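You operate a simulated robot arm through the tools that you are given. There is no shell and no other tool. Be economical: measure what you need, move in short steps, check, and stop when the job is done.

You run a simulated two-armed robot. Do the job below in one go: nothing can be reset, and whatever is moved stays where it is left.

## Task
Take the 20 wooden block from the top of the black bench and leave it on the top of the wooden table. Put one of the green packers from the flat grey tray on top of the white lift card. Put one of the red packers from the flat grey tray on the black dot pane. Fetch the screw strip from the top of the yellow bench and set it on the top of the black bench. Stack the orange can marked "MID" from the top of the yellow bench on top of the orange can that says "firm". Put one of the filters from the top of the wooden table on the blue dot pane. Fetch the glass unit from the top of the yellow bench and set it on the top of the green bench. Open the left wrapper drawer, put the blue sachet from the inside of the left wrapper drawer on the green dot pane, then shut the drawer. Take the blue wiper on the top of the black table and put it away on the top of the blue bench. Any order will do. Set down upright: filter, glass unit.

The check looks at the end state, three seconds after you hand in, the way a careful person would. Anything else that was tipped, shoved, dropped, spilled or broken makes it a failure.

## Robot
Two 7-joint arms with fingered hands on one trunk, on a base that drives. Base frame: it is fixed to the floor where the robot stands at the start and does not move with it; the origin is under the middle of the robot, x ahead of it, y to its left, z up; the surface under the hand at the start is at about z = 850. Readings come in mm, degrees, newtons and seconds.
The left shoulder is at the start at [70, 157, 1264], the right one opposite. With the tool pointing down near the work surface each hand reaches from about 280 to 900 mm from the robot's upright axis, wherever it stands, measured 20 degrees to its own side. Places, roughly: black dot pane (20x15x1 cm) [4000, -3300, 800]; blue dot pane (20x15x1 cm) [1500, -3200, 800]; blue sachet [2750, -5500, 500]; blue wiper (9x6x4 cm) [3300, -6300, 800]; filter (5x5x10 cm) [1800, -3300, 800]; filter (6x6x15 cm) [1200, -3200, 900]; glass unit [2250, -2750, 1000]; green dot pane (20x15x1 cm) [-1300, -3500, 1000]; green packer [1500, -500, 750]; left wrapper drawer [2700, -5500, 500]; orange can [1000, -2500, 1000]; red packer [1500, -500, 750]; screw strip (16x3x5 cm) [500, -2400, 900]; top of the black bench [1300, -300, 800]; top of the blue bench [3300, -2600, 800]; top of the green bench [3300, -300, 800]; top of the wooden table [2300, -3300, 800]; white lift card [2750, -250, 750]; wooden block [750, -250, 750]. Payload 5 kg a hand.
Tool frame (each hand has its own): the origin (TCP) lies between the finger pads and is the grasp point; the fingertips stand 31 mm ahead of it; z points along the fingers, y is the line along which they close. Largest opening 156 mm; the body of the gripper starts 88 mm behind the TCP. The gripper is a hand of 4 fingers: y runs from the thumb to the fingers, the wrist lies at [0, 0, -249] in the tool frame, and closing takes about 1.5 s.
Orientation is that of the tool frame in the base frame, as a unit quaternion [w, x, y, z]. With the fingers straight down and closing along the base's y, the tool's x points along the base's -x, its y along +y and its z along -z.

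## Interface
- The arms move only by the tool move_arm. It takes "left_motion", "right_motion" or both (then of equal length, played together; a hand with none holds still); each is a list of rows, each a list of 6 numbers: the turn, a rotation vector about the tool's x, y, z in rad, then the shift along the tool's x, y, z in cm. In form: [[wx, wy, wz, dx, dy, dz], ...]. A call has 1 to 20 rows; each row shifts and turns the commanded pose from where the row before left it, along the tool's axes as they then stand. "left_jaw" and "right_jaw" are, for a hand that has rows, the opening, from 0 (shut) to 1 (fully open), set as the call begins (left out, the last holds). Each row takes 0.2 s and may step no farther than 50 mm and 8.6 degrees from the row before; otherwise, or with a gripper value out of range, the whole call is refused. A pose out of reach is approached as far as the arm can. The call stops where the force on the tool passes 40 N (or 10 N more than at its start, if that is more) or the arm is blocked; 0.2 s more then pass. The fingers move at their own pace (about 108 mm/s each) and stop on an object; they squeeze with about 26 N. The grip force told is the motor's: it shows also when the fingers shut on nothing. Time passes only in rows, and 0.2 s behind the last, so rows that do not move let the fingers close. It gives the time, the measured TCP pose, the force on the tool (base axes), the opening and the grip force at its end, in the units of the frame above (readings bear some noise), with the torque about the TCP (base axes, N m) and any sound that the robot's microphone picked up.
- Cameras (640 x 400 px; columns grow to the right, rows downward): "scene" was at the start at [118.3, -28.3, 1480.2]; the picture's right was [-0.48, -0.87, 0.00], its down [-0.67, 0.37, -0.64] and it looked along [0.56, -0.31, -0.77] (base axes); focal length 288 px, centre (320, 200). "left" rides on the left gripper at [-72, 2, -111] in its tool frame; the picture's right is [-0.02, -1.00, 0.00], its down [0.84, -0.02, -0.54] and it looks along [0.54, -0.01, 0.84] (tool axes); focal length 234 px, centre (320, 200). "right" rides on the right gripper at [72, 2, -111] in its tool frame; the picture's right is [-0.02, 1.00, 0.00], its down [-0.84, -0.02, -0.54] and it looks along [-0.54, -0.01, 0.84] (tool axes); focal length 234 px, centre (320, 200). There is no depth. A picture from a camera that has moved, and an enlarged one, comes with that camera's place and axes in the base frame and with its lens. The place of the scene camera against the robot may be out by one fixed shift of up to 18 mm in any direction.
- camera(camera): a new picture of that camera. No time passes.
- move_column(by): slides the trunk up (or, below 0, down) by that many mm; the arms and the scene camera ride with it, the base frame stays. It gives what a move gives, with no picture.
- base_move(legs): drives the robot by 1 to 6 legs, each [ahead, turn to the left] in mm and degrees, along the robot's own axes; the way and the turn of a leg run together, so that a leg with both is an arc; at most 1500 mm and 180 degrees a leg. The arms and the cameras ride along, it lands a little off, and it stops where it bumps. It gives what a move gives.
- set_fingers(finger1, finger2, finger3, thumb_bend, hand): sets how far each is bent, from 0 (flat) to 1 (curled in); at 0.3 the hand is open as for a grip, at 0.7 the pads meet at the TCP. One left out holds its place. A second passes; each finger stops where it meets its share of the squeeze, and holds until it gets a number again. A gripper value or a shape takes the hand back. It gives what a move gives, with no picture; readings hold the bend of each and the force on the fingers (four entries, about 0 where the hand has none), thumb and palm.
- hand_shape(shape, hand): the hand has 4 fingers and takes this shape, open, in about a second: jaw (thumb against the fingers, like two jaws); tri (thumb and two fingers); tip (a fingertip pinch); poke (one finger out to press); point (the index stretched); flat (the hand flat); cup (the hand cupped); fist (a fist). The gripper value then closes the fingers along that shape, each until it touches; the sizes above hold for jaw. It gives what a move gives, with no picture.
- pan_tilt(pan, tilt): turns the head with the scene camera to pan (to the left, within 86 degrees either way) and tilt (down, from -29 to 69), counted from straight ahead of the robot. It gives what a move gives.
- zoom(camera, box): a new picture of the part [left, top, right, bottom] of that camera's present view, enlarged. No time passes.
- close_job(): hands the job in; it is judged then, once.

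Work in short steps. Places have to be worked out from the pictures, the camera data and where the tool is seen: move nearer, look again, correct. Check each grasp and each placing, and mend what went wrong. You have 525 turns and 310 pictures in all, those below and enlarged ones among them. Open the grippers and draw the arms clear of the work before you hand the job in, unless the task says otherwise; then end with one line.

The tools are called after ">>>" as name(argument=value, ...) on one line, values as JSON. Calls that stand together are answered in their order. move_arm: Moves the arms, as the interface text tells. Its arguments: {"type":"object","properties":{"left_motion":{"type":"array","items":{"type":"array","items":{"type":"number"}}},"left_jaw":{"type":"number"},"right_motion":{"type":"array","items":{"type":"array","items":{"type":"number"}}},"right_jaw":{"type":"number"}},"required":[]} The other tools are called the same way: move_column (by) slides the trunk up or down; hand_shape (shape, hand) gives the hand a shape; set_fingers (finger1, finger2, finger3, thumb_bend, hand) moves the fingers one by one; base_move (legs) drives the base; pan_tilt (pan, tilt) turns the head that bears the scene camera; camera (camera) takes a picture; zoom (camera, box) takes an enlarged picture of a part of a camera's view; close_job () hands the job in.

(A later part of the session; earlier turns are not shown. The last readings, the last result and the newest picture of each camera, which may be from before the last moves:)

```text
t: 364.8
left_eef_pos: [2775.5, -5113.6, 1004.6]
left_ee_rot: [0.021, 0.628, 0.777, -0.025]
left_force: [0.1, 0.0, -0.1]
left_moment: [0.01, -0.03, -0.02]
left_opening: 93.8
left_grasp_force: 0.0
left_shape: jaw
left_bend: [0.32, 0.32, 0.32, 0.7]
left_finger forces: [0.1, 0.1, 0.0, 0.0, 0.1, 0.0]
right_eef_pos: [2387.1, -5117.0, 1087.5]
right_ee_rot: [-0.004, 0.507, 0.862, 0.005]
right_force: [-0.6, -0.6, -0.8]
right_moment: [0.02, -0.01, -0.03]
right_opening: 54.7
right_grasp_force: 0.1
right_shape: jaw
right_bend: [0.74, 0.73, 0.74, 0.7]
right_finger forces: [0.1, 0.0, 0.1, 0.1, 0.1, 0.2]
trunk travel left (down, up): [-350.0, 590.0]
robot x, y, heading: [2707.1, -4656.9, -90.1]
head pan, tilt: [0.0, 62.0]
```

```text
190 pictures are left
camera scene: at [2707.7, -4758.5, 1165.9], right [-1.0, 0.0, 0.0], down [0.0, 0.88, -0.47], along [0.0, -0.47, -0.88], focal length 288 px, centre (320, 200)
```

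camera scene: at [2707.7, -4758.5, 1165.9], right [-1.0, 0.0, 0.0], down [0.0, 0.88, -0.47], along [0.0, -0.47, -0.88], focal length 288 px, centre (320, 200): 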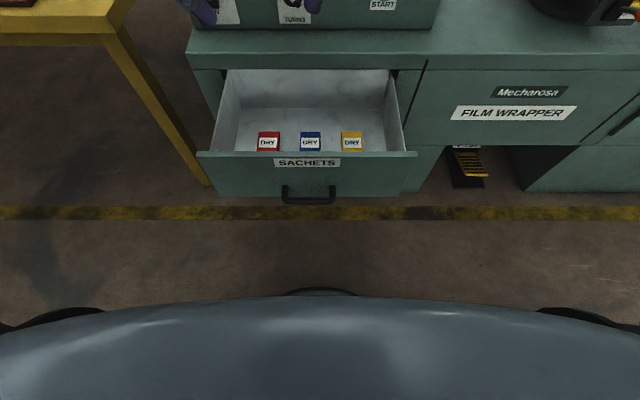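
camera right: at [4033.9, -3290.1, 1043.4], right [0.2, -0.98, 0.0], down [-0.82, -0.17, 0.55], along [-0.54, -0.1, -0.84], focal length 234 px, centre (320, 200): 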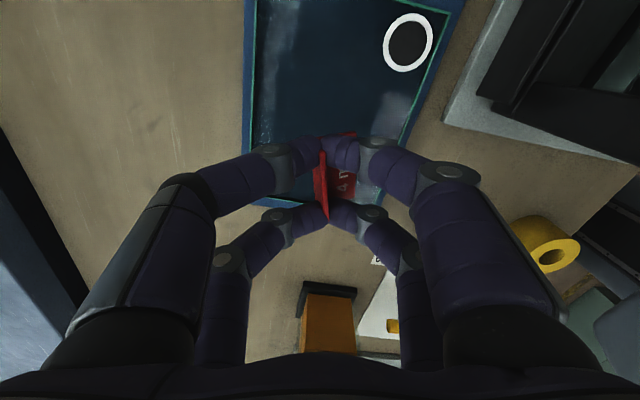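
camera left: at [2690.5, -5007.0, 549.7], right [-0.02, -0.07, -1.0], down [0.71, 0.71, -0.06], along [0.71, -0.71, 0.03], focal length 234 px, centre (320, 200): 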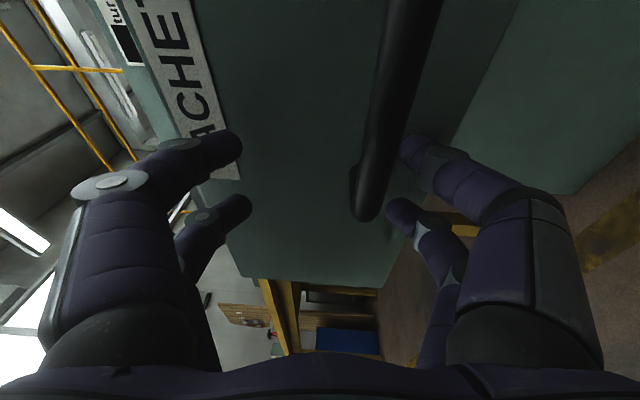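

Three sachets inside; the blue one is in the middle. Zoom.

>>> zoom(camera="scene", box=[200, 60, 420, 200])

>>> camera(camera="left")

```text
2.86 times, centred on (310, 130) of scene
camera zoom: at [2707.7, -4758.5, 1165.9], right [-1.0, 0.0, 0.0], down [0.0, 0.88, -0.47], along [0.0, -0.47, -0.88], focal length 823 px, centre (349, 400)
```

zoom: 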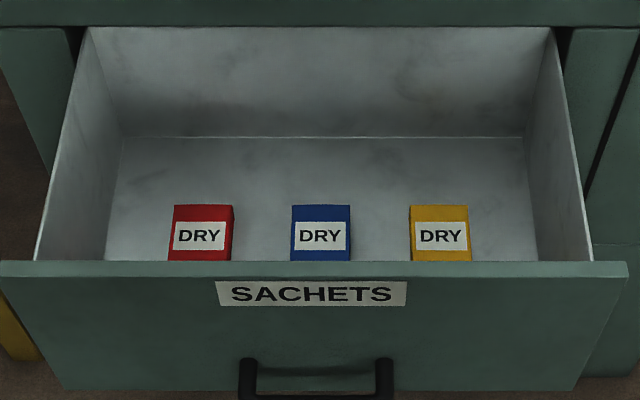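

```text
188 pictures are left
camera left: at [2791.2, -5176.8, 1117.8], right [-0.97, -0.23, 0.01], down [-0.2, 0.85, 0.49], along [-0.12, 0.47, -0.87], focal length 234 px, centre (320, 200)
```

left: 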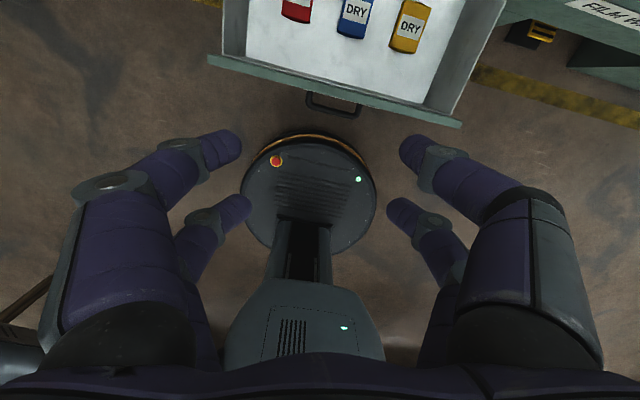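

Blue sachet top at about (2738, −5291, 517), ~58 mm wide. I fix the left hand's yaw, move over it, and lower the trunk 250 mm.

>>> move_arm(left_motion=[[0, 0, 0.11, 0, 0, 0], [0, 0, 0.1, 0, 0, 0], [0, 0, 0, -4.4, -0.9, 0], [0, 0, 0, -4.4, -0.9, 0], [0, 0, 0, -4.4, -0.9, 0], [0, 0, 0, -4.4, -0.9, 0], [0, 0, 0, 0, 0, 0]])

>>> camera(camera="left")

```text
t: 366.4
left_eef_pos: [2739.9, -5288.0, 1015.6]
left_ee_rot: [0.024, 0.707, 0.707, -0.023]
left_force: [1.2, 0.0, 0.1]
left_moment: [0.0, 0.0, 0.0]
left_opening: 93.5
left_grasp_force: 0.0
left_shape: jaw
left_bend: [0.32, 0.32, 0.32, 0.7]
left_finger forces: [0.0, 0.1, 0.1, 0.1, 0.1, 0.0]
right_eef_pos: [2388.0, -5115.5, 1087.6]
right_ee_rot: [-0.004, 0.506, 0.862, 0.003]
right_force: [0.3, -0.4, 0.9]
right_moment: [0.0, 0.02, -0.02]
right_opening: 54.5
right_grasp_force: 0.0
right_shape: jaw
right_bend: [0.74, 0.73, 0.74, 0.7]
right_finger forces: [0.0, 0.0, 0.1, 0.1, 0.0, 0.0]
trunk travel left (down, up): [-350.0, 590.0]
robot x, y, heading: [2707.6, -4657.5, -89.8]
head pan, tilt: [0.0, 62.0]
```

```text
187 pictures are left
camera left: at [2740.4, -5352.8, 1130.5], right [-1.0, -0.02, 0.0], down [-0.02, 0.87, 0.49], along [-0.01, 0.49, -0.87], focal length 234 px, centre (320, 200)
```

left: 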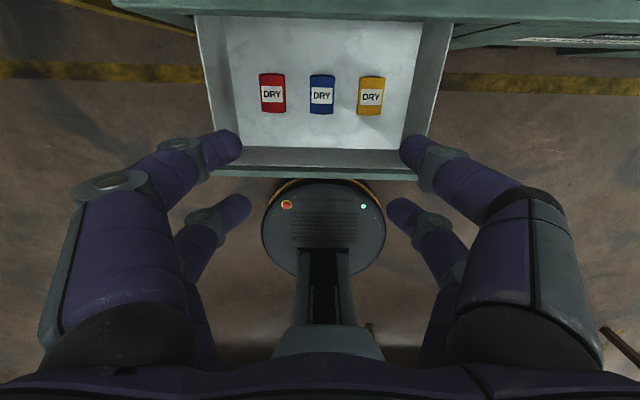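

Centre (2740, −5301). I level the tilt and lower the trunk 250 mm.

>>> move_arm(left_motion=[[0, 0.06, 0, -1.2, 0, 0], [0, 0, 0, 0, 0, 0]])

>>> move_column(by=-250)

>>> camera(camera="left")

```text
t: 367.0
left_eef_pos: [2738.8, -5300.4, 1016.1]
left_ee_rot: [0.002, 0.706, 0.708, -0.001]
left_force: [0.1, 0.7, -0.4]
left_moment: [0.0, -0.03, 0.0]
left_opening: 93.6
left_grasp_force: 0.0
left_shape: jaw
left_bend: [0.32, 0.32, 0.32, 0.7]
left_finger forces: [0.0, 0.1, 0.0, 0.0, 0.1, 0.1]
right_eef_pos: [2388.2, -5117.0, 1087.3]
right_ee_rot: [-0.004, 0.507, 0.862, 0.005]
right_force: [0.9, 0.3, 0.5]
right_moment: [0.04, 0.03, 0.01]
right_opening: 54.7
right_grasp_force: 0.1
right_shape: jaw
right_bend: [0.74, 0.73, 0.74, 0.7]
right_finger forces: [0.0, 0.0, 0.0, 0.0, 0.1, 0.0]
trunk travel left (down, up): [-350.0, 590.0]
robot x, y, heading: [2709.6, -4654.8, -90.0]
head pan, tilt: [0.0, 62.0]
```

```text
t: 369.6
left_eef_pos: [2739.4, -5301.0, 766.1]
left_ee_rot: [0.003, 0.707, 0.707, -0.001]
left_force: [-0.1, -0.1, 0.1]
left_moment: [0.03, -0.02, 0.02]
left_opening: 93.8
left_grasp_force: 0.0
left_shape: jaw
left_bend: [0.32, 0.32, 0.32, 0.7]
left_finger forces: [0.0, 0.1, 0.0, 0.0, 0.1, 0.0]
right_eef_pos: [2387.2, -5117.8, 836.8]
right_ee_rot: [-0.004, 0.507, 0.862, 0.004]
right_force: [0.4, 0.0, -0.6]
right_moment: [0.01, -0.01, -0.02]
right_opening: 54.7
right_grasp_force: 0.1
right_shape: jaw
right_bend: [0.74, 0.73, 0.74, 0.7]
right_finger forces: [0.0, 0.0, 0.0, 0.1, 0.1, 0.0]
trunk travel left (down, up): [-100.0, 840.0]
robot x, y, heading: [2709.6, -4653.6, -89.9]
head pan, tilt: [0.0, 62.0]
```

```text
186 pictures are left
camera left: at [2739.5, -5372.5, 877.2], right [-1.0, -0.02, 0.0], down [-0.02, 0.84, 0.54], along [-0.01, 0.54, -0.84], focal length 234 px, centre (320, 200)
```

left: 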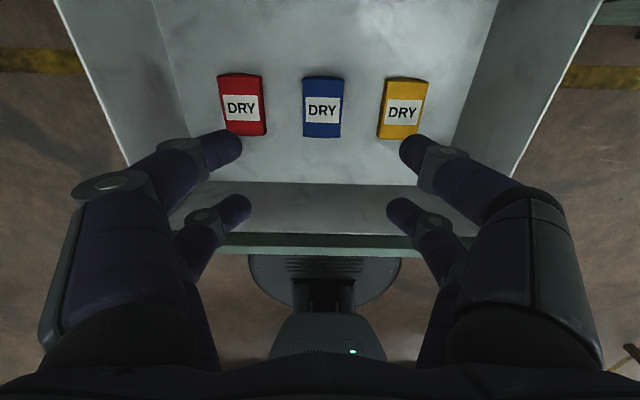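

Centred. Descend into the drawer to z≈570 and check.

>>> move_arm(left_motion=[[0, 0, 0, 0, -0.3, 4.5], [0, 0, 0, 0, 0, 4.5], [0, 0, 0, 0, 0, 4.5], [0, 0, 0, 0, 0, 4], [0, 0, 0, 0, 0, 2], [0, 0, 0, 0, 0, 0]], left_jaw=0.55)

>>> camera(camera="left")

```text
t: 371.0
left_eef_pos: [2734.7, -5302.8, 572.0]
left_ee_rot: [0.004, 0.707, 0.707, -0.001]
left_force: [0.6, -0.7, -0.4]
left_moment: [-0.03, 0.0, 0.02]
left_opening: 86.5
left_grasp_force: 0.1
left_shape: jaw
left_bend: [0.72, 0.72, 0.72, 0.7]
left_finger forces: [0.0, 0.0, 0.0, 0.1, 0.0, 0.0]
right_eef_pos: [2387.7, -5117.0, 837.2]
right_ee_rot: [-0.003, 0.507, 0.862, 0.004]
right_force: [0.3, -0.5, -0.2]
right_moment: [-0.01, -0.01, 0.0]
right_opening: 54.5
right_grasp_force: 0.0
right_shape: jaw
right_bend: [0.74, 0.73, 0.74, 0.7]
right_finger forces: [0.0, 0.1, 0.0, 0.0, 0.1, 0.0]
trunk travel left (down, up): [-100.0, 840.0]
robot x, y, heading: [2705.8, -4654.5, -89.9]
head pan, tilt: [0.0, 62.0]
```

```text
185 pictures are left
camera left: at [2737.1, -5374.0, 681.7], right [-1.0, -0.02, 0.0], down [-0.02, 0.84, 0.54], along [-0.01, 0.54, -0.84], focal length 234 px, centre (320, 200)
```

left: 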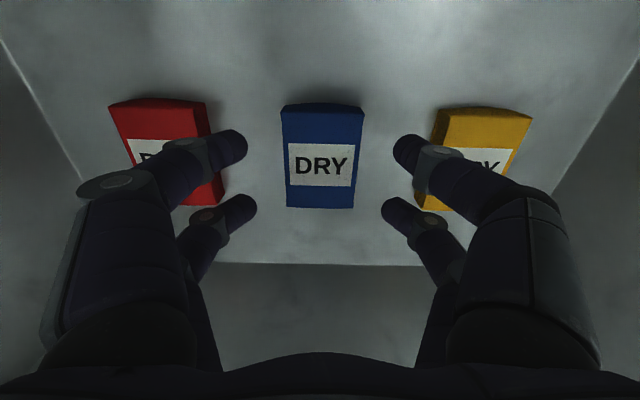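

Good alignment. Lower to z≈536 and close.

>>> move_arm(left_motion=[[0, 0, 0, 0, 0, 2], [0, 0, 0, 0, 0, 1.4], [0, 0, 0, 0, 0, 0]])

>>> move_arm(left_motion=[[0, 0, 0, 0, 0, 0], [0, 0, 0, 0, 0, 0], [0, 0, 0, 0, 0, 0], [0, 0, 0, 0, 0, 0], [0, 0, 0, 0, 0, 0], [0, 0, 0, 0, 0, 0]], left_jaw=0)

>>> camera(camera="left")

```text
t: 371.8
left_eef_pos: [2736.1, -5302.7, 537.0]
left_ee_rot: [0.003, 0.707, 0.707, 0.0]
left_force: [-0.5, -0.5, -0.4]
left_moment: [-0.01, 0.0, 0.04]
left_opening: 86.4
left_grasp_force: 0.0
left_shape: jaw
left_bend: [0.72, 0.72, 0.72, 0.7]
left_finger forces: [0.0, 0.0, 0.1, 0.0, 0.0, 0.0]
right_eef_pos: [2387.0, -5116.4, 836.2]
right_ee_rot: [-0.004, 0.507, 0.862, 0.004]
right_force: [0.7, 0.2, -0.4]
right_moment: [0.0, -0.01, -0.01]
right_opening: 54.6
right_grasp_force: 0.1
right_shape: jaw
right_bend: [0.74, 0.73, 0.74, 0.7]
right_finger forces: [0.0, 0.0, 0.0, 0.0, 0.0, 0.1]
trunk travel left (down, up): [-100.0, 840.0]
robot x, y, heading: [2707.7, -4656.9, -89.8]
head pan, tilt: [0.0, 62.0]
```

```text
t: 373.2
left_eef_pos: [2734.9, -5301.5, 540.9]
left_ee_rot: [0.004, 0.707, 0.707, -0.004]
left_force: [-2.3, -1.2, 34.8]
left_moment: [0.32, 0.3, 0.04]
left_opening: 41.7
left_grasp_force: 25.5
left_shape: jaw
left_bend: [0.74, 0.74, 0.74, 0.7]
left_finger forces: [25.6, 27.0, 39.2, 0.1, 22.1, 0.0]
right_eef_pos: [2387.3, -5114.4, 838.3]
right_ee_rot: [-0.002, 0.507, 0.862, 0.004]
right_force: [1.1, 0.4, 0.0]
right_moment: [-0.02, -0.02, 0.01]
right_opening: 54.4
right_grasp_force: 0.0
right_shape: jaw
right_bend: [0.74, 0.73, 0.74, 0.7]
right_finger forces: [0.0, 0.0, 0.0, 0.0, 0.0, 0.0]
trunk travel left (down, up): [-100.0, 840.0]
robot x, y, heading: [2708.8, -4650.7, -90.4]
head pan, tilt: [0.0, 62.0]
```

```text
184 pictures are left
camera left: at [2736.5, -5372.6, 652.1], right [-1.0, -0.02, 0.0], down [-0.02, 0.84, 0.54], along [-0.01, 0.54, -0.84], focal length 234 px, centre (320, 200)
```

left: 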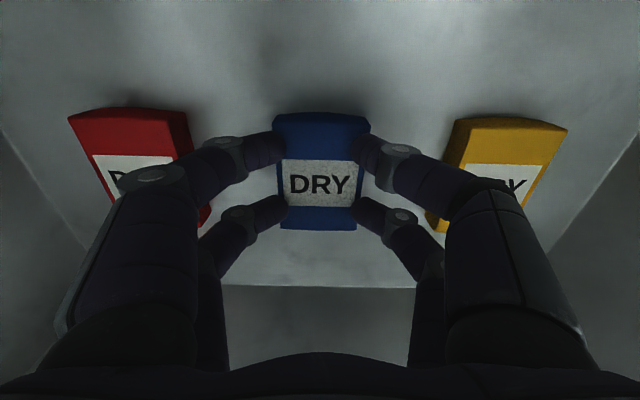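

Sachet gripped with all fingers. Lift it straight out.

>>> move_arm(left_motion=[[0, 0, 0, 0, 0, -2], [0, 0, 0, 0, 0, -4.5], [0, 0, 0, 0, 0, -4.5], [0, 0, 0, 0, 0, -4.5], [0, 0, 0, 0, 0, -4.5], [0, 0, 0, 0, 0, -4.5], [0, 0, 0, 0, 0, 0]])

>>> camera(camera="left")

```text
t: 374.8
left_eef_pos: [2734.0, -5300.9, 782.6]
left_ee_rot: [0.002, 0.707, 0.707, -0.002]
left_force: [-0.3, 0.3, -0.8]
left_moment: [0.0, 0.01, 0.0]
left_opening: 40.9
left_grasp_force: 25.7
left_shape: jaw
left_bend: [0.74, 0.74, 0.74, 0.7]
left_finger forces: [23.8, 22.6, 26.6, 0.0, 20.8, 0.1]
right_eef_pos: [2387.0, -5116.2, 836.1]
right_ee_rot: [-0.005, 0.507, 0.862, 0.005]
right_force: [0.0, 0.4, 0.0]
right_moment: [-0.01, 0.03, 0.0]
right_opening: 54.1
right_grasp_force: 0.0
right_shape: jaw
right_bend: [0.74, 0.73, 0.74, 0.7]
right_finger forces: [0.0, 0.1, 0.1, 0.1, 0.0, 0.1]
trunk travel left (down, up): [-100.0, 840.0]
robot x, y, heading: [2705.6, -4654.7, -89.8]
head pan, tilt: [0.0, 62.0]
```

```text
183 pictures are left
camera left: at [2736.2, -5372.9, 892.7], right [-1.0, -0.02, 0.0], down [-0.02, 0.84, 0.54], along [-0.01, 0.54, -0.84], focal length 234 px, centre (320, 200)
```

left: 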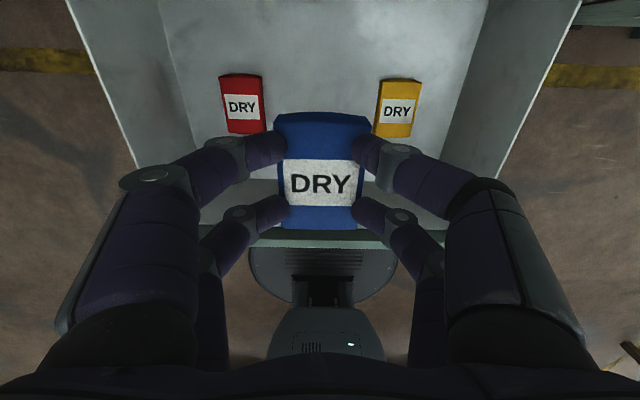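

Sachet held; the others undisturbed. To shut the drawer I'll push with the right hand: back off 250 mm, park the left hand aside, and pitch the right hand forward, closed.

>>> base_move(legs=[[-250, 0]])

>>> move_arm(right_motion=[[0, 0, 0.13, 0, 0, 0], [0, 0, 0.13, 0, 0, 0], [0, 0, 0.13, 0, 0, 0], [0, 0, 0.115, 0, 0, 0], [0, -0.145, 0, 0, 0, 0], [0, -0.145, 0, 0, 0, 0], [0, -0.145, 0, 0, 0, 0], [0, -0.145, 0, 0, 0, 0], [0, -0.145, 0, 0, 0, 0], [0, -0.145, 0, 0, 0, 0], [0, -0.145, 0, 0, 0, 0], [0, -0.145, 0, 0, 0, 0], [0, -0.145, 0, 0, 0, 0], [0, -0.145, 0, 0, 0, 0], [0, -0.121, 0, 0, 0, 0], [0, 0, 0, 0, 0, 0]], left_motion=[[0, 0, 0, 2, 2, -3], [0, 0, 0, 2, 2, -3], [0, 0, 0, 2, 2, -3], [0, 0, 0, 2, 2, -3], [0, 0, 0, 0, 2, -1], [0, 0, 0, 0, 2, 0], [0, 0, 0, 0, 2, 0], [0, 0, 0, 0, 2, 0], [0, 0, 0, 0, 0, 0], [0, 0, 0, 0, 0, 0], [0, 0, 0, 0, 0, 0], [0, 0, 0, 0, 0, 0], [0, 0, 0, 0, 0, 0], [0, 0, 0, 0, 0, 0], [0, 0, 0, 0, 0, 0], [0, 0, 0, 0, 0, 0]], right_jaw=0)

>>> camera(camera="right")

```text
t: 376.6
left_eef_pos: [2737.5, -5051.6, 783.1]
left_ee_rot: [0.003, 0.706, 0.708, -0.002]
left_force: [-0.3, -0.7, -0.3]
left_moment: [-0.02, 0.02, -0.02]
left_opening: 40.5
left_grasp_force: 25.7
left_shape: jaw
left_bend: [0.74, 0.74, 0.74, 0.7]
left_finger forces: [23.8, 22.7, 26.5, 0.0, 20.8, 0.1]
right_eef_pos: [2388.5, -4867.7, 836.7]
right_ee_rot: [-0.004, 0.506, 0.863, 0.004]
right_force: [0.0, 0.1, 0.0]
right_moment: [0.02, -0.02, -0.02]
right_opening: 54.3
right_grasp_force: 0.0
right_shape: jaw
right_bend: [0.74, 0.73, 0.74, 0.7]
right_finger forces: [0.1, 0.0, 0.0, 0.0, 0.0, 0.0]
trunk travel left (down, up): [-100.0, 840.0]
robot x, y, heading: [2708.3, -4404.6, -89.7]
head pan, tilt: [0.0, 62.0]
```

```text
t: 380.0
left_eef_pos: [2897.0, -4969.1, 911.7]
left_ee_rot: [0.004, 0.706, 0.708, -0.002]
left_force: [0.7, 0.5, 0.2]
left_moment: [-0.01, 0.04, 0.0]
left_opening: 40.1
left_grasp_force: 26.1
left_shape: jaw
left_bend: [0.74, 0.74, 0.74, 0.7]
left_finger forces: [23.4, 22.2, 25.6, 0.0, 20.6, 0.1]
right_eef_pos: [2383.0, -4895.5, 859.2]
right_ee_rot: [0.483, 0.515, 0.521, -0.479]
right_force: [0.6, 0.3, 0.3]
right_moment: [0.0, -0.02, -0.04]
right_opening: 0.0
right_grasp_force: 26.7
right_shape: jaw
right_bend: [0.7, 0.7, 0.7, 0.7]
right_finger forces: [0.0, 0.0, 0.0, 0.0, 0.1, 0.1]
right hand out of reach, approached as far as the arm can: row 14, 15
trunk travel left (down, up): [-100.0, 840.0]
robot x, y, heading: [2709.1, -4401.3, -89.7]
head pan, tilt: [0.0, 62.0]
```

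```text
182 pictures are left
camera right: at [2381.9, -4778.8, 794.0], right [1.0, 0.01, 0.02], down [-0.02, 0.48, 0.88], along [0.0, -0.88, 0.48], focal length 234 px, centre (320, 200)
```

right: 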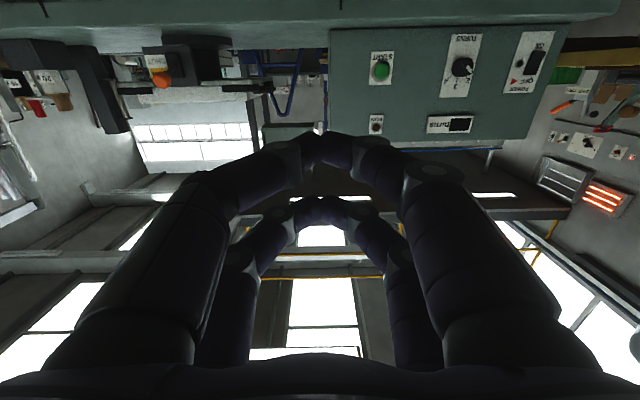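

Now move the pitched right hand to (2715, −4900, 528), in front of the handle.

>>> move_arm(right_motion=[[0, 0, 0, 3.3, 3.3, 0], [0, 0, 0, 3.3, 3.3, 0], [0, 0, 0, 3.3, 3.3, 0], [0, 0, 0, 3.3, 3.3, 0], [0, 0, 0, 3.3, 3.3, 0], [0, 0, 0, 3.3, 3.3, 0], [0, 0, 0, 3.3, 3.3, 0], [0, 0, 0, 3.3, 3.3, 0], [0, 0, 0, 3.3, 3.3, 0], [0, 0, 0, 3.3, 3.3, 0], [0, 0, 0, 0, 0, 0]])

>>> pan_tilt(pan=0, tilt=40)

>>> camera(camera="scene")

>>> camera(camera="right")

```text
t: 382.4
left_eef_pos: [2896.1, -4970.8, 911.5]
left_ee_rot: [0.003, 0.706, 0.708, 0.0]
left_force: [0.5, -0.4, -0.8]
left_moment: [0.01, -0.05, -0.02]
left_opening: 40.7
left_grasp_force: 25.7
left_shape: jaw
left_bend: [0.74, 0.74, 0.74, 0.7]
left_finger forces: [23.5, 22.1, 25.4, 0.0, 20.7, 0.1]
right_eef_pos: [2617.8, -4982.3, 769.0]
right_ee_rot: [0.476, 0.512, 0.53, -0.48]
right_force: [0.6, -1.5, -3.8]
right_moment: [-0.36, -0.01, 0.05]
right_opening: 0.1
right_grasp_force: 25.7
right_shape: jaw
right_bend: [0.7, 0.7, 0.7, 0.7]
right_finger forces: [0.0, 0.0, 0.0, 0.0, 0.1, 0.0]
right hand out of reach, approached as far as the arm can: row 1, 2, 3, 4, 5, 6, 7, 8, 9, 10
trunk travel left (down, up): [-100.0, 840.0]
robot x, y, heading: [2711.0, -4403.4, -89.7]
head pan, tilt: [0.0, 62.0]
```

```text
t: 383.3
left_eef_pos: [2895.1, -4969.7, 911.5]
left_ee_rot: [0.003, 0.706, 0.708, -0.002]
left_force: [-0.1, 0.6, 0.8]
left_moment: [0.0, -0.02, 0.03]
left_opening: 40.7
left_grasp_force: 26.1
left_shape: jaw
left_bend: [0.74, 0.74, 0.74, 0.7]
left_finger forces: [23.4, 22.1, 25.4, 0.1, 20.8, 0.0]
right_eef_pos: [2617.7, -4979.7, 777.2]
right_ee_rot: [0.479, 0.509, 0.528, -0.483]
right_force: [0.1, 0.3, -0.5]
right_moment: [-0.01, -0.02, -0.01]
right_opening: 0.1
right_grasp_force: 25.5
right_shape: jaw
right_bend: [0.7, 0.7, 0.7, 0.7]
right_finger forces: [0.0, 0.1, 0.0, 0.0, 0.1, 0.0]
trunk travel left (down, up): [-100.0, 840.0]
robot x, y, heading: [2705.5, -4407.2, -89.7]
head pan, tilt: [0.0, 40.0]
```

```text
181 pictures are left
camera scene: at [2707.7, -4529.4, 944.7], right [-1.0, 0.0, 0.0], down [0.0, 0.64, -0.77], along [0.0, -0.77, -0.64], focal length 288 px, centre (320, 200)
```

scene: 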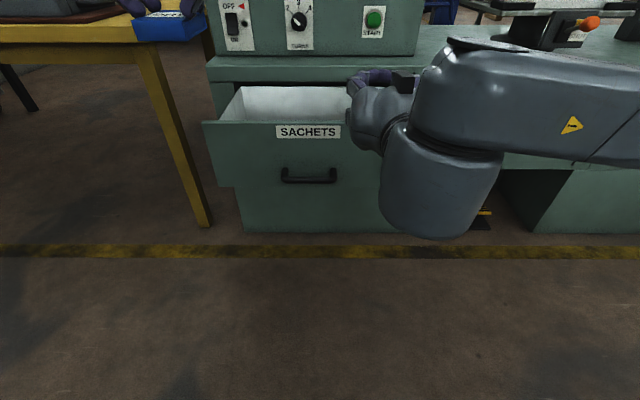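

```text
180 pictures are left
camera right: at [2615.0, -4864.8, 711.3], right [1.0, 0.01, 0.0], down [-0.01, 0.48, 0.88], along [0.01, -0.88, 0.48], focal length 234 px, centre (320, 200)
```

right: 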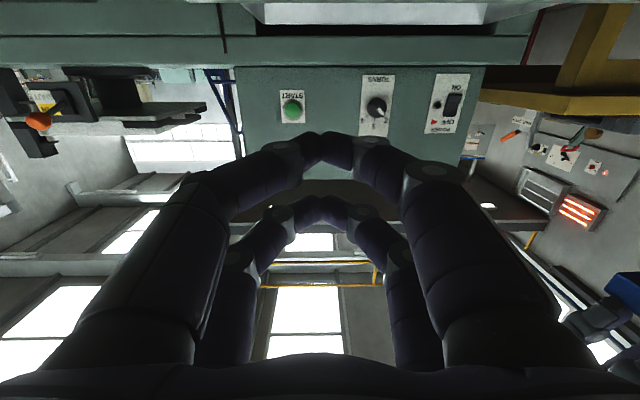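

The pitched right hand can't reach low. Instead I'll keep it pointing down, closed, and push the handle bar with the fingers. First un-pitch.

>>> move_arm(right_motion=[[0, 0, 0, -2, -3, 0], [0, 0, 0, -2, -3, 0], [0, 0.145, 0, 0, -3, 0], [0, 0.145, 0, 0, 0, 0], [0, 0.145, 0, 0, 0, 0], [0, 0.145, 0, 0, 0, 0], [0, 0.145, 0, 0, 0, 0], [0, 0.145, 0, 0, 0, 0], [0, 0.145, 0, 0, 0, 0], [0, 0.145, 0, 0, 0, 0], [0, 0.145, 0, 0, 0, 0], [0, 0.145, 0, 0, 0, 0], [0, 0.085, 0, 0, 0, 0], [0, 0, 0, 0, 0, 0]])

```text
t: 386.3
left_eef_pos: [2897.7, -4969.4, 912.8]
left_ee_rot: [0.003, 0.706, 0.708, -0.002]
left_force: [0.0, -0.6, -0.5]
left_moment: [0.03, 0.01, -0.02]
left_opening: 40.8
left_grasp_force: 26.1
left_shape: jaw
left_bend: [0.74, 0.74, 0.74, 0.7]
left_finger forces: [23.3, 22.1, 25.4, 0.0, 20.8, 0.0]
right_eef_pos: [2526.8, -4984.6, 811.3]
right_ee_rot: [-0.014, 0.704, 0.71, 0.012]
right_force: [0.8, -0.8, -0.3]
right_moment: [0.02, -0.04, 0.03]
right_opening: 0.3
right_grasp_force: 25.8
right_shape: jaw
right_bend: [0.7, 0.7, 0.7, 0.7]
right_finger forces: [0.1, 0.0, 0.0, 0.1, 0.1, 0.0]
trunk travel left (down, up): [-100.0, 840.0]
robot x, y, heading: [2711.2, -4403.8, -89.6]
head pan, tilt: [0.0, 40.0]
```

Lower to z≈540 at x≈2705, in front of the handle.

>>> move_arm(right_motion=[[0, 0, 0, 1, 2.4, 3.8], [0, 0, 0, 0, 2.5, 3.9], [0, 0, 0, 0, 2.5, 3.9], [0, 0, 0, 0, 2.5, 3.9], [0, 0, 0, 0, 2.5, 3.9], [0, 0, 0, 0, 2.7, 3.9], [0, 0, 0, 0, 2.7, 3.9], [0, 0, 0, 0, 0, 0]])

>>> camera(camera="right")

>>> camera(camera="scene")

```text
t: 388.1
left_eef_pos: [2896.4, -4969.5, 912.6]
left_ee_rot: [0.004, 0.706, 0.708, -0.002]
left_force: [0.6, 0.2, 0.3]
left_moment: [0.0, 0.0, 0.01]
left_opening: 40.6
left_grasp_force: 26.4
left_shape: jaw
left_bend: [0.74, 0.74, 0.74, 0.7]
left_finger forces: [23.4, 21.9, 25.3, 0.0, 20.7, 0.0]
right_eef_pos: [2682.0, -4951.1, 541.2]
right_ee_rot: [-0.012, 0.705, 0.709, 0.013]
right_force: [0.9, 0.0, 0.3]
right_moment: [0.03, -0.02, 0.02]
right_opening: 0.6
right_grasp_force: 26.2
right_shape: jaw
right_bend: [0.7, 0.7, 0.7, 0.7]
right_finger forces: [0.1, 0.0, 0.1, 0.0, 0.0, 0.0]
right hand out of reach, approached as far as the arm can: row 7
trunk travel left (down, up): [-100.0, 840.0]
robot x, y, heading: [2706.7, -4404.4, -89.7]
head pan, tilt: [0.0, 40.0]
```

```text
179 pictures are left
camera right: at [2681.2, -4883.2, 652.0], right [1.0, -0.02, 0.0], down [-0.01, -0.86, 0.51], along [-0.01, -0.51, -0.86], focal length 234 px, centre (320, 200)
```

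right: 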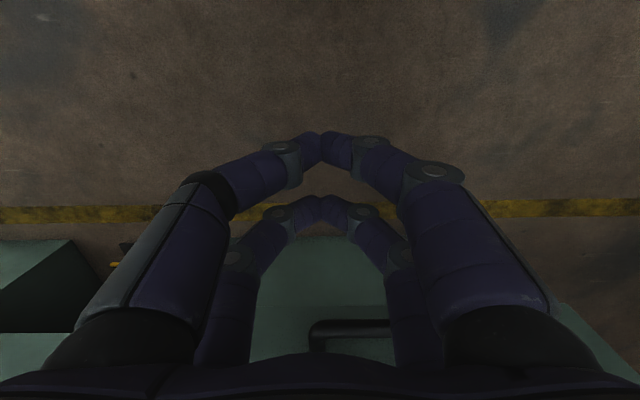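

```text
178 pictures are left
camera scene: at [2707.7, -4529.5, 944.8], right [-1.0, 0.0, 0.0], down [0.0, 0.64, -0.77], along [0.0, -0.77, -0.64], focal length 288 px, centre (320, 200)
```

scene: 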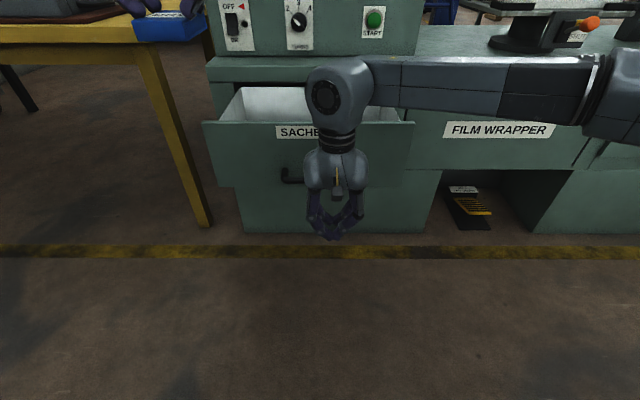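

I retract the left hand, then drive forward to push the drawer shut via the handle bar.

>>> move_arm(left_motion=[[0, 0, 0, 4, 0, -2], [0, 0, 0, 4, 0, -2], [0, 0, 0, 4, 0, -2], [0, 0, 0, 4, 0, -2], [0, 0, 0, 0, 0, 0]])

>>> base_move(legs=[[200, 0]])

>>> camera(camera="scene")

```text
t: 389.3
left_eef_pos: [2895.6, -4860.4, 966.7]
left_ee_rot: [0.002, 0.706, 0.708, -0.002]
left_force: [0.6, -0.5, -0.7]
left_moment: [-0.01, 0.0, 0.02]
left_opening: 40.5
left_grasp_force: 25.8
left_shape: jaw
left_bend: [0.74, 0.74, 0.74, 0.7]
left_finger forces: [23.1, 21.8, 24.8, 0.0, 20.5, 0.0]
left hand out of reach, approached as far as the arm can: row 3, 4
right_eef_pos: [2681.1, -4950.6, 539.4]
right_ee_rot: [-0.014, 0.705, 0.709, 0.013]
right_force: [-0.6, -0.3, -0.5]
right_moment: [0.01, -0.02, -0.01]
right_opening: 0.0
right_grasp_force: 25.9
right_shape: jaw
right_bend: [0.7, 0.7, 0.7, 0.7]
right_finger forces: [0.0, 0.0, 0.0, 0.0, 0.1, 0.0]
trunk travel left (down, up): [-100.0, 840.0]
robot x, y, heading: [2704.4, -4403.4, -89.9]
head pan, tilt: [0.0, 40.0]
```

```text
t: 390.9
left_eef_pos: [2896.1, -5061.9, 966.0]
left_ee_rot: [0.002, 0.706, 0.708, -0.001]
left_force: [0.1, -0.4, -0.3]
left_moment: [0.02, -0.03, 0.03]
left_opening: 40.5
left_grasp_force: 26.1
left_shape: jaw
left_bend: [0.74, 0.74, 0.74, 0.7]
left_finger forces: [23.0, 21.7, 24.8, 0.0, 20.6, 0.0]
right_eef_pos: [2682.1, -5152.8, 539.1]
right_ee_rot: [-0.013, 0.705, 0.709, 0.013]
right_force: [0.6, 0.5, -0.1]
right_moment: [0.03, -0.01, 0.01]
right_opening: 0.2
right_grasp_force: 26.0
right_shape: jaw
right_bend: [0.7, 0.7, 0.7, 0.7]
right_finger forces: [0.0, 0.1, 0.0, 0.0, 0.1, 0.1]
trunk travel left (down, up): [-100.0, 840.0]
robot x, y, heading: [2704.0, -4603.7, -89.7]
head pan, tilt: [0.0, 40.0]
```

```text
177 pictures are left
camera scene: at [2708.6, -4731.2, 944.7], right [-1.0, 0.0, 0.0], down [0.0, 0.64, -0.77], along [0.0, -0.77, -0.64], focal length 288 px, centre (320, 200)
```

scene: 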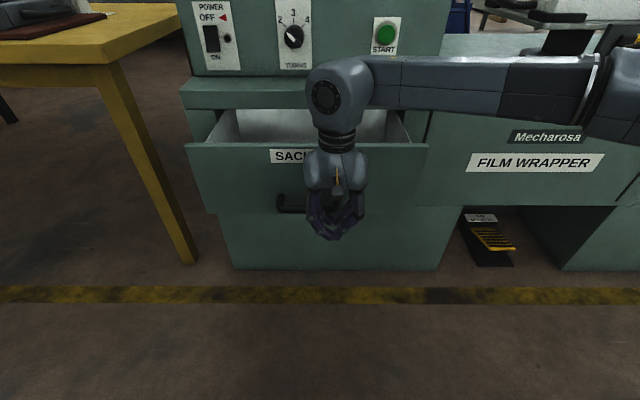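

Continue forward.

>>> base_move(legs=[[120, 0]])

>>> camera(camera="scene")

```text
t: 392.1
left_eef_pos: [2898.6, -5181.0, 965.4]
left_ee_rot: [0.001, 0.705, 0.709, -0.001]
left_force: [-0.1, -0.6, -1.1]
left_moment: [0.06, -0.01, -0.01]
left_opening: 40.7
left_grasp_force: 25.6
left_shape: jaw
left_bend: [0.74, 0.74, 0.74, 0.7]
left_finger forces: [23.1, 21.9, 24.8, 0.1, 20.5, 0.0]
right_eef_pos: [2681.6, -5271.0, 539.3]
right_ee_rot: [-0.014, 0.704, 0.71, 0.013]
right_force: [-0.3, -0.3, -0.8]
right_moment: [0.03, 0.02, 0.02]
right_opening: 0.2
right_grasp_force: 25.7
right_shape: jaw
right_bend: [0.7, 0.7, 0.7, 0.7]
right_finger forces: [0.1, 0.0, 0.0, 0.0, 0.0, 0.0]
trunk travel left (down, up): [-100.0, 840.0]
robot x, y, heading: [2704.6, -4722.6, -89.9]
head pan, tilt: [0.0, 40.0]
```

```text
176 pictures are left
camera scene: at [2709.0, -4850.9, 944.6], right [-1.0, 0.0, 0.0], down [0.0, 0.64, -0.77], along [0.0, -0.77, -0.64], focal length 288 px, centre (320, 200)
```

scene: 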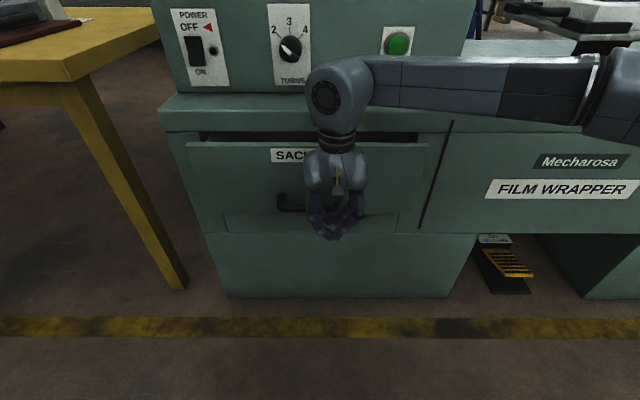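

Nearly shut; about 60 mm remain. Drive 45 mm more, then push the rest with the arm.

>>> base_move(legs=[[45, 0]])

>>> move_arm(right_motion=[[0, 0, 0, -0.8, 0, 0], [0, 0, 0, -0.8, 0, 0], [0, 0, 0, -0.8, 0, 0], [0, 0, 0, -0.8, 0, 0], [0, 0, 0, 0, 0, 0]])

>>> camera(camera="scene")

```text
t: 393.0
left_eef_pos: [2898.2, -5226.6, 965.7]
left_ee_rot: [0.002, 0.705, 0.709, 0.0]
left_force: [1.7, 0.2, -0.8]
left_moment: [0.05, 0.02, 0.01]
left_opening: 40.5
left_grasp_force: 25.9
left_shape: jaw
left_bend: [0.74, 0.74, 0.74, 0.7]
left_finger forces: [23.0, 21.9, 24.9, 0.0, 20.5, 0.1]
right_eef_pos: [2682.7, -5317.3, 539.1]
right_ee_rot: [-0.013, 0.704, 0.71, 0.014]
right_force: [0.8, -1.2, 0.6]
right_moment: [0.04, 0.0, 0.04]
right_opening: 0.0
right_grasp_force: 25.9
right_shape: jaw
right_bend: [0.7, 0.7, 0.7, 0.7]
right_finger forces: [0.1, 0.0, 0.1, 0.0, 0.1, 0.1]
trunk travel left (down, up): [-100.0, 840.0]
robot x, y, heading: [2710.6, -4772.5, -89.8]
head pan, tilt: [0.0, 40.0]
```

```text
t: 393.9
left_eef_pos: [2899.4, -5225.6, 966.4]
left_ee_rot: [0.002, 0.705, 0.709, -0.001]
left_force: [-1.2, 0.0, -0.8]
left_moment: [0.03, 0.01, -0.01]
left_opening: 40.6
left_grasp_force: 26.4
left_shape: jaw
left_bend: [0.74, 0.74, 0.74, 0.7]
left_finger forces: [23.0, 21.8, 24.8, 0.0, 20.5, 0.0]
right_eef_pos: [2676.2, -5329.4, 539.6]
right_ee_rot: [-0.016, 0.699, 0.715, 0.019]
right_force: [1.2, 13.5, 5.4]
right_moment: [-0.01, -0.16, 0.38]
right_opening: 0.0
right_grasp_force: 26.0
right_shape: jaw
right_bend: [0.7, 0.7, 0.7, 0.7]
right_finger forces: [0.0, 11.5, 0.0, 0.0, 0.0, 0.0]
right hand out of reach, approached as far as the arm can: row 1, 2, 3, 4
trunk travel left (down, up): [-100.0, 840.0]
robot x, y, heading: [2705.6, -4768.2, -89.7]
head pan, tilt: [0.0, 40.0]
stopped in row 4 (right hand): the force on the tool passed its limit at 46 N (the readings are from after the stop); the commanded pose is now the measured one
```

```text
175 pictures are left
camera scene: at [2709.2, -4894.1, 945.0], right [-1.0, 0.0, 0.0], down [0.0, 0.64, -0.77], along [0.0, -0.77, -0.64], focal length 288 px, centre (320, 200)
```

scene: 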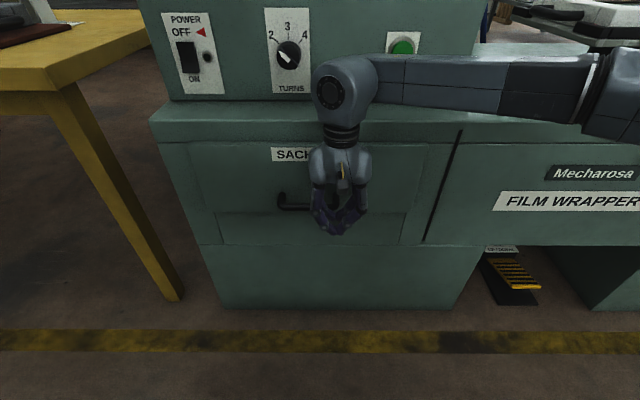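

Force rose sharply: drawer is fully shut. I back off and verify.

>>> base_move(legs=[[-350, 0]])

>>> pan_tilt(pan=0, tilt=22)

>>> zoom(camera="scene", box=[180, 150, 500, 350])

```text
t: 396.2
left_eef_pos: [2895.7, -4877.4, 966.6]
left_ee_rot: [0.002, 0.705, 0.709, -0.001]
left_force: [-0.6, -0.5, -0.5]
left_moment: [-0.03, 0.04, 0.0]
left_opening: 40.7
left_grasp_force: 26.7
left_shape: jaw
left_bend: [0.74, 0.74, 0.74, 0.7]
left_finger forces: [23.2, 21.8, 24.9, 0.1, 20.5, 0.0]
right_eef_pos: [2673.0, -4984.1, 541.0]
right_ee_rot: [-0.016, 0.7, 0.713, 0.019]
right_force: [0.5, -0.3, 0.0]
right_moment: [-0.02, 0.02, 0.0]
right_opening: 0.0
right_grasp_force: 26.6
right_shape: jaw
right_bend: [0.7, 0.7, 0.7, 0.7]
right_finger forces: [0.0, 0.0, 0.1, 0.0, 0.0, 0.1]
trunk travel left (down, up): [-100.0, 840.0]
robot x, y, heading: [2706.4, -4422.2, -89.8]
head pan, tilt: [0.0, 40.0]
```

```text
t: 397.0
left_eef_pos: [2897.4, -4879.5, 965.7]
left_ee_rot: [0.002, 0.705, 0.709, -0.002]
left_force: [0.6, 0.4, -0.2]
left_moment: [0.01, 0.0, -0.01]
left_opening: 40.6
left_grasp_force: 25.9
left_shape: jaw
left_bend: [0.74, 0.74, 0.74, 0.7]
left_finger forces: [23.1, 21.8, 24.7, 0.1, 20.5, 0.0]
right_eef_pos: [2672.8, -4984.1, 539.5]
right_ee_rot: [-0.015, 0.7, 0.714, 0.018]
right_force: [-0.5, -1.3, 0.0]
right_moment: [-0.01, 0.03, -0.05]
right_opening: 0.0
right_grasp_force: 25.1
right_shape: jaw
right_bend: [0.7, 0.7, 0.7, 0.7]
right_finger forces: [0.0, 0.0, 0.0, 0.1, 0.0, 0.0]
trunk travel left (down, up): [-100.0, 840.0]
robot x, y, heading: [2708.2, -4421.1, -89.8]
head pan, tilt: [0.0, 22.0]
```

```text
2.00 times, centred on (340, 250) of scene
camera zoom: at [2707.8, -4555.4, 972.9], right [-1.0, 0.0, 0.0], down [0.0, 0.38, -0.93], along [0.0, -0.93, -0.38], focal length 576 px, centre (280, 100)
```

zoom: 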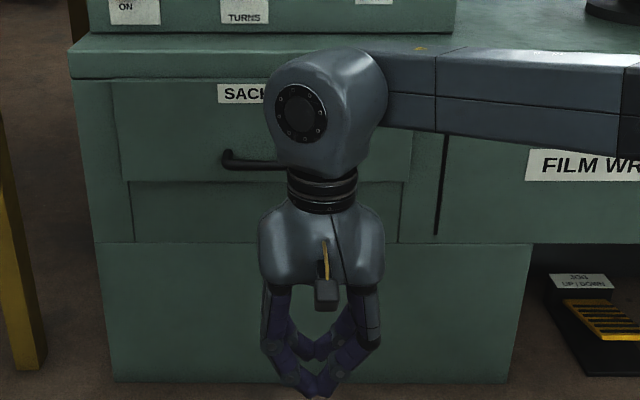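

Drawer is flush shut. I raise the trunk and right arm, and look for the black table to the southeast.

>>> move_column(by=300)

>>> pan_tilt(pan=35, tilt=15)

>>> camera(camera="scene")

>>> pan_tilt(pan=-40, tilt=15)

>>> camera(camera="scene")

```text
t: 400.0
left_eef_pos: [2896.6, -4878.4, 1265.7]
left_ee_rot: [0.002, 0.705, 0.709, -0.001]
left_force: [-0.2, 0.0, -0.2]
left_moment: [0.02, -0.03, 0.0]
left_opening: 40.4
left_grasp_force: 25.6
left_shape: jaw
left_bend: [0.74, 0.74, 0.74, 0.7]
left_finger forces: [23.1, 21.7, 24.7, 0.1, 20.6, 0.1]
right_eef_pos: [2673.0, -4983.9, 840.2]
right_ee_rot: [-0.015, 0.7, 0.714, 0.018]
right_force: [0.0, 0.4, -0.8]
right_moment: [0.02, -0.03, -0.03]
right_opening: 0.1
right_grasp_force: 25.8
right_shape: jaw
right_bend: [0.7, 0.7, 0.7, 0.7]
right_finger forces: [0.0, 0.0, 0.0, 0.0, 0.1, 0.1]
trunk travel left (down, up): [-400.0, 540.0]
robot x, y, heading: [2707.7, -4420.8, -89.8]
head pan, tilt: [0.0, 22.0]
```

```text
t: 401.0
left_eef_pos: [2896.9, -4879.1, 1266.9]
left_ee_rot: [0.003, 0.705, 0.709, -0.001]
left_force: [0.4, 0.3, -1.1]
left_moment: [0.0, -0.03, -0.01]
left_opening: 40.4
left_grasp_force: 25.8
left_shape: jaw
left_bend: [0.74, 0.74, 0.74, 0.7]
left_finger forces: [23.1, 21.8, 24.7, 0.0, 20.6, 0.1]
right_eef_pos: [2673.5, -4985.0, 839.5]
right_ee_rot: [-0.015, 0.7, 0.713, 0.018]
right_force: [-0.3, 0.0, 0.0]
right_moment: [0.01, -0.02, -0.03]
right_opening: 0.0
right_grasp_force: 26.2
right_shape: jaw
right_bend: [0.7, 0.7, 0.7, 0.7]
right_finger forces: [0.0, 0.0, 0.0, 0.0, 0.0, 0.0]
trunk travel left (down, up): [-400.0, 540.0]
robot x, y, heading: [2701.4, -4422.3, -89.7]
head pan, tilt: [35.0, 15.0]
```

```text
173 pictures are left
camera scene: at [2761.3, -4539.1, 1284.4], right [-0.82, -0.58, 0.0], down [-0.15, 0.21, -0.97], along [0.56, -0.79, -0.26], focal length 288 px, centre (320, 200)
```

scene: 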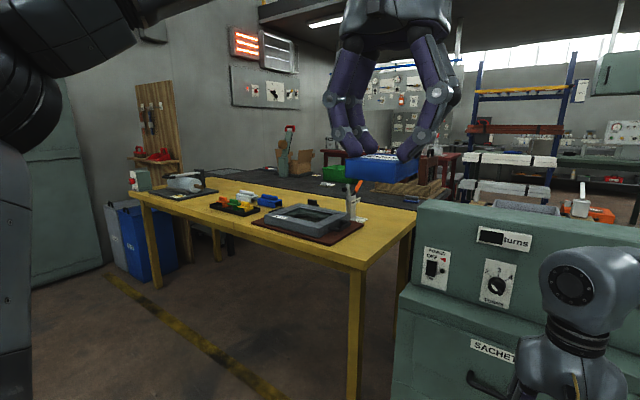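

```text
t: 402.5
left_eef_pos: [2896.3, -4879.5, 1266.9]
left_ee_rot: [0.002, 0.706, 0.709, -0.001]
left_force: [0.0, 0.5, -0.1]
left_moment: [0.02, 0.0, 0.04]
left_opening: 40.6
left_grasp_force: 25.8
left_shape: jaw
left_bend: [0.74, 0.74, 0.74, 0.7]
left_finger forces: [23.1, 21.7, 24.7, 0.0, 20.7, 0.1]
right_eef_pos: [2673.1, -4984.0, 839.0]
right_ee_rot: [-0.016, 0.7, 0.713, 0.017]
right_force: [0.2, -0.5, 0.2]
right_moment: [0.01, -0.03, -0.03]
right_opening: 0.1
right_grasp_force: 25.5
right_shape: jaw
right_bend: [0.7, 0.7, 0.7, 0.7]
right_finger forces: [0.0, 0.1, 0.1, 0.1, 0.0, 0.0]
trunk travel left (down, up): [-400.0, 540.0]
robot x, y, heading: [2706.9, -4422.8, -90.0]
head pan, tilt: [-40.0, 15.0]
```

```text
172 pictures are left
camera scene: at [2647.8, -4534.5, 1284.4], right [-0.77, 0.64, 0.0], down [0.17, 0.2, -0.97], along [-0.62, -0.74, -0.26], focal length 288 px, centre (320, 200)
```

scene: 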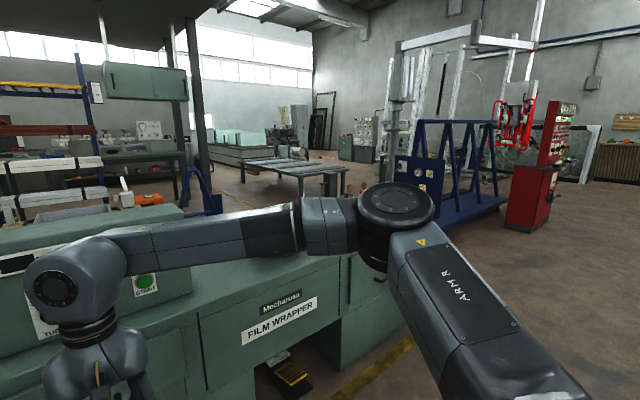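

The black table lies behind the yellow one. I raise the trunk for an overview of it.

>>> move_column(by=500)

>>> pan_tilt(pan=28, tilt=25)

>>> camera(camera="scene")

>>> pan_tilt(pan=-10, tilt=25)

>>> camera(camera="scene")

```text
refused: 500 is not a number from -400 to 400
```

```text
t: 403.9
left_eef_pos: [2896.7, -4878.5, 1266.5]
left_ee_rot: [0.002, 0.705, 0.709, -0.001]
left_force: [0.0, 0.0, -0.9]
left_moment: [0.02, 0.0, 0.02]
left_opening: 40.6
left_grasp_force: 25.7
left_shape: jaw
left_bend: [0.74, 0.74, 0.74, 0.7]
left_finger forces: [23.1, 21.8, 24.6, 0.1, 20.6, 0.0]
right_eef_pos: [2673.0, -4984.2, 840.1]
right_ee_rot: [-0.016, 0.7, 0.714, 0.017]
right_force: [-0.7, 0.2, 0.7]
right_moment: [-0.01, 0.01, 0.03]
right_opening: 0.0
right_grasp_force: 26.0
right_shape: jaw
right_bend: [0.7, 0.7, 0.7, 0.7]
right_finger forces: [0.0, 0.0, 0.0, 0.0, 0.0, 0.0]
trunk travel left (down, up): [-400.0, 540.0]
robot x, y, heading: [2707.6, -4422.7, -89.5]
head pan, tilt: [28.0, 25.0]
```

```text
171 pictures are left
camera scene: at [2751.0, -4543.9, 1268.2], right [-0.88, -0.47, 0.0], down [-0.2, 0.37, -0.91], along [0.43, -0.8, -0.42], focal length 288 px, centre (320, 200)
```

scene: 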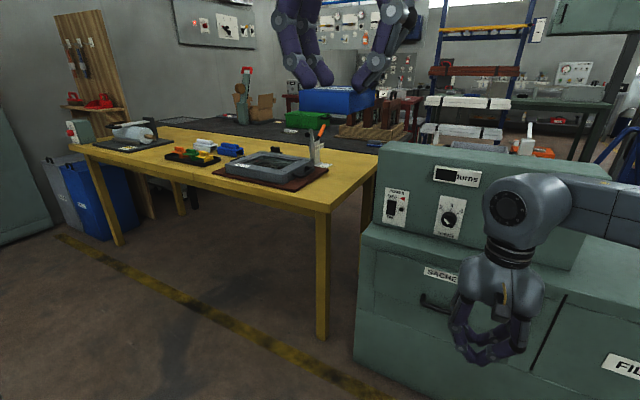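

```text
t: 404.9
left_eef_pos: [2895.5, -4878.3, 1266.2]
left_ee_rot: [0.002, 0.705, 0.709, -0.001]
left_force: [1.0, -0.2, -0.5]
left_moment: [0.01, -0.03, 0.01]
left_opening: 40.5
left_grasp_force: 26.1
left_shape: jaw
left_bend: [0.74, 0.74, 0.74, 0.7]
left_finger forces: [23.0, 21.8, 24.7, 0.1, 20.6, 0.1]
right_eef_pos: [2672.9, -4983.1, 840.0]
right_ee_rot: [-0.015, 0.7, 0.714, 0.017]
right_force: [-0.5, -0.3, 0.5]
right_moment: [0.02, 0.0, 0.03]
right_opening: 0.0
right_grasp_force: 26.3
right_shape: jaw
right_bend: [0.7, 0.7, 0.7, 0.7]
right_finger forces: [0.0, 0.0, 0.1, 0.0, 0.1, 0.0]
trunk travel left (down, up): [-400.0, 540.0]
robot x, y, heading: [2707.7, -4420.1, -89.8]
head pan, tilt: [-10.0, 25.0]
```

```text
170 pictures are left
camera scene: at [2692.0, -4553.5, 1268.1], right [-0.99, 0.17, 0.0], down [0.07, 0.42, -0.91], along [-0.15, -0.89, -0.42], focal length 288 px, centre (320, 200)
```

scene: 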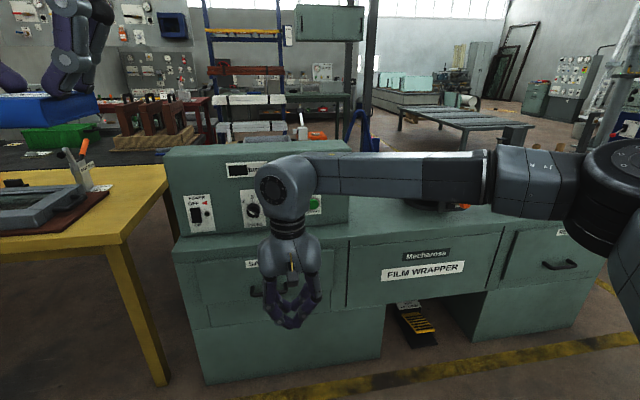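

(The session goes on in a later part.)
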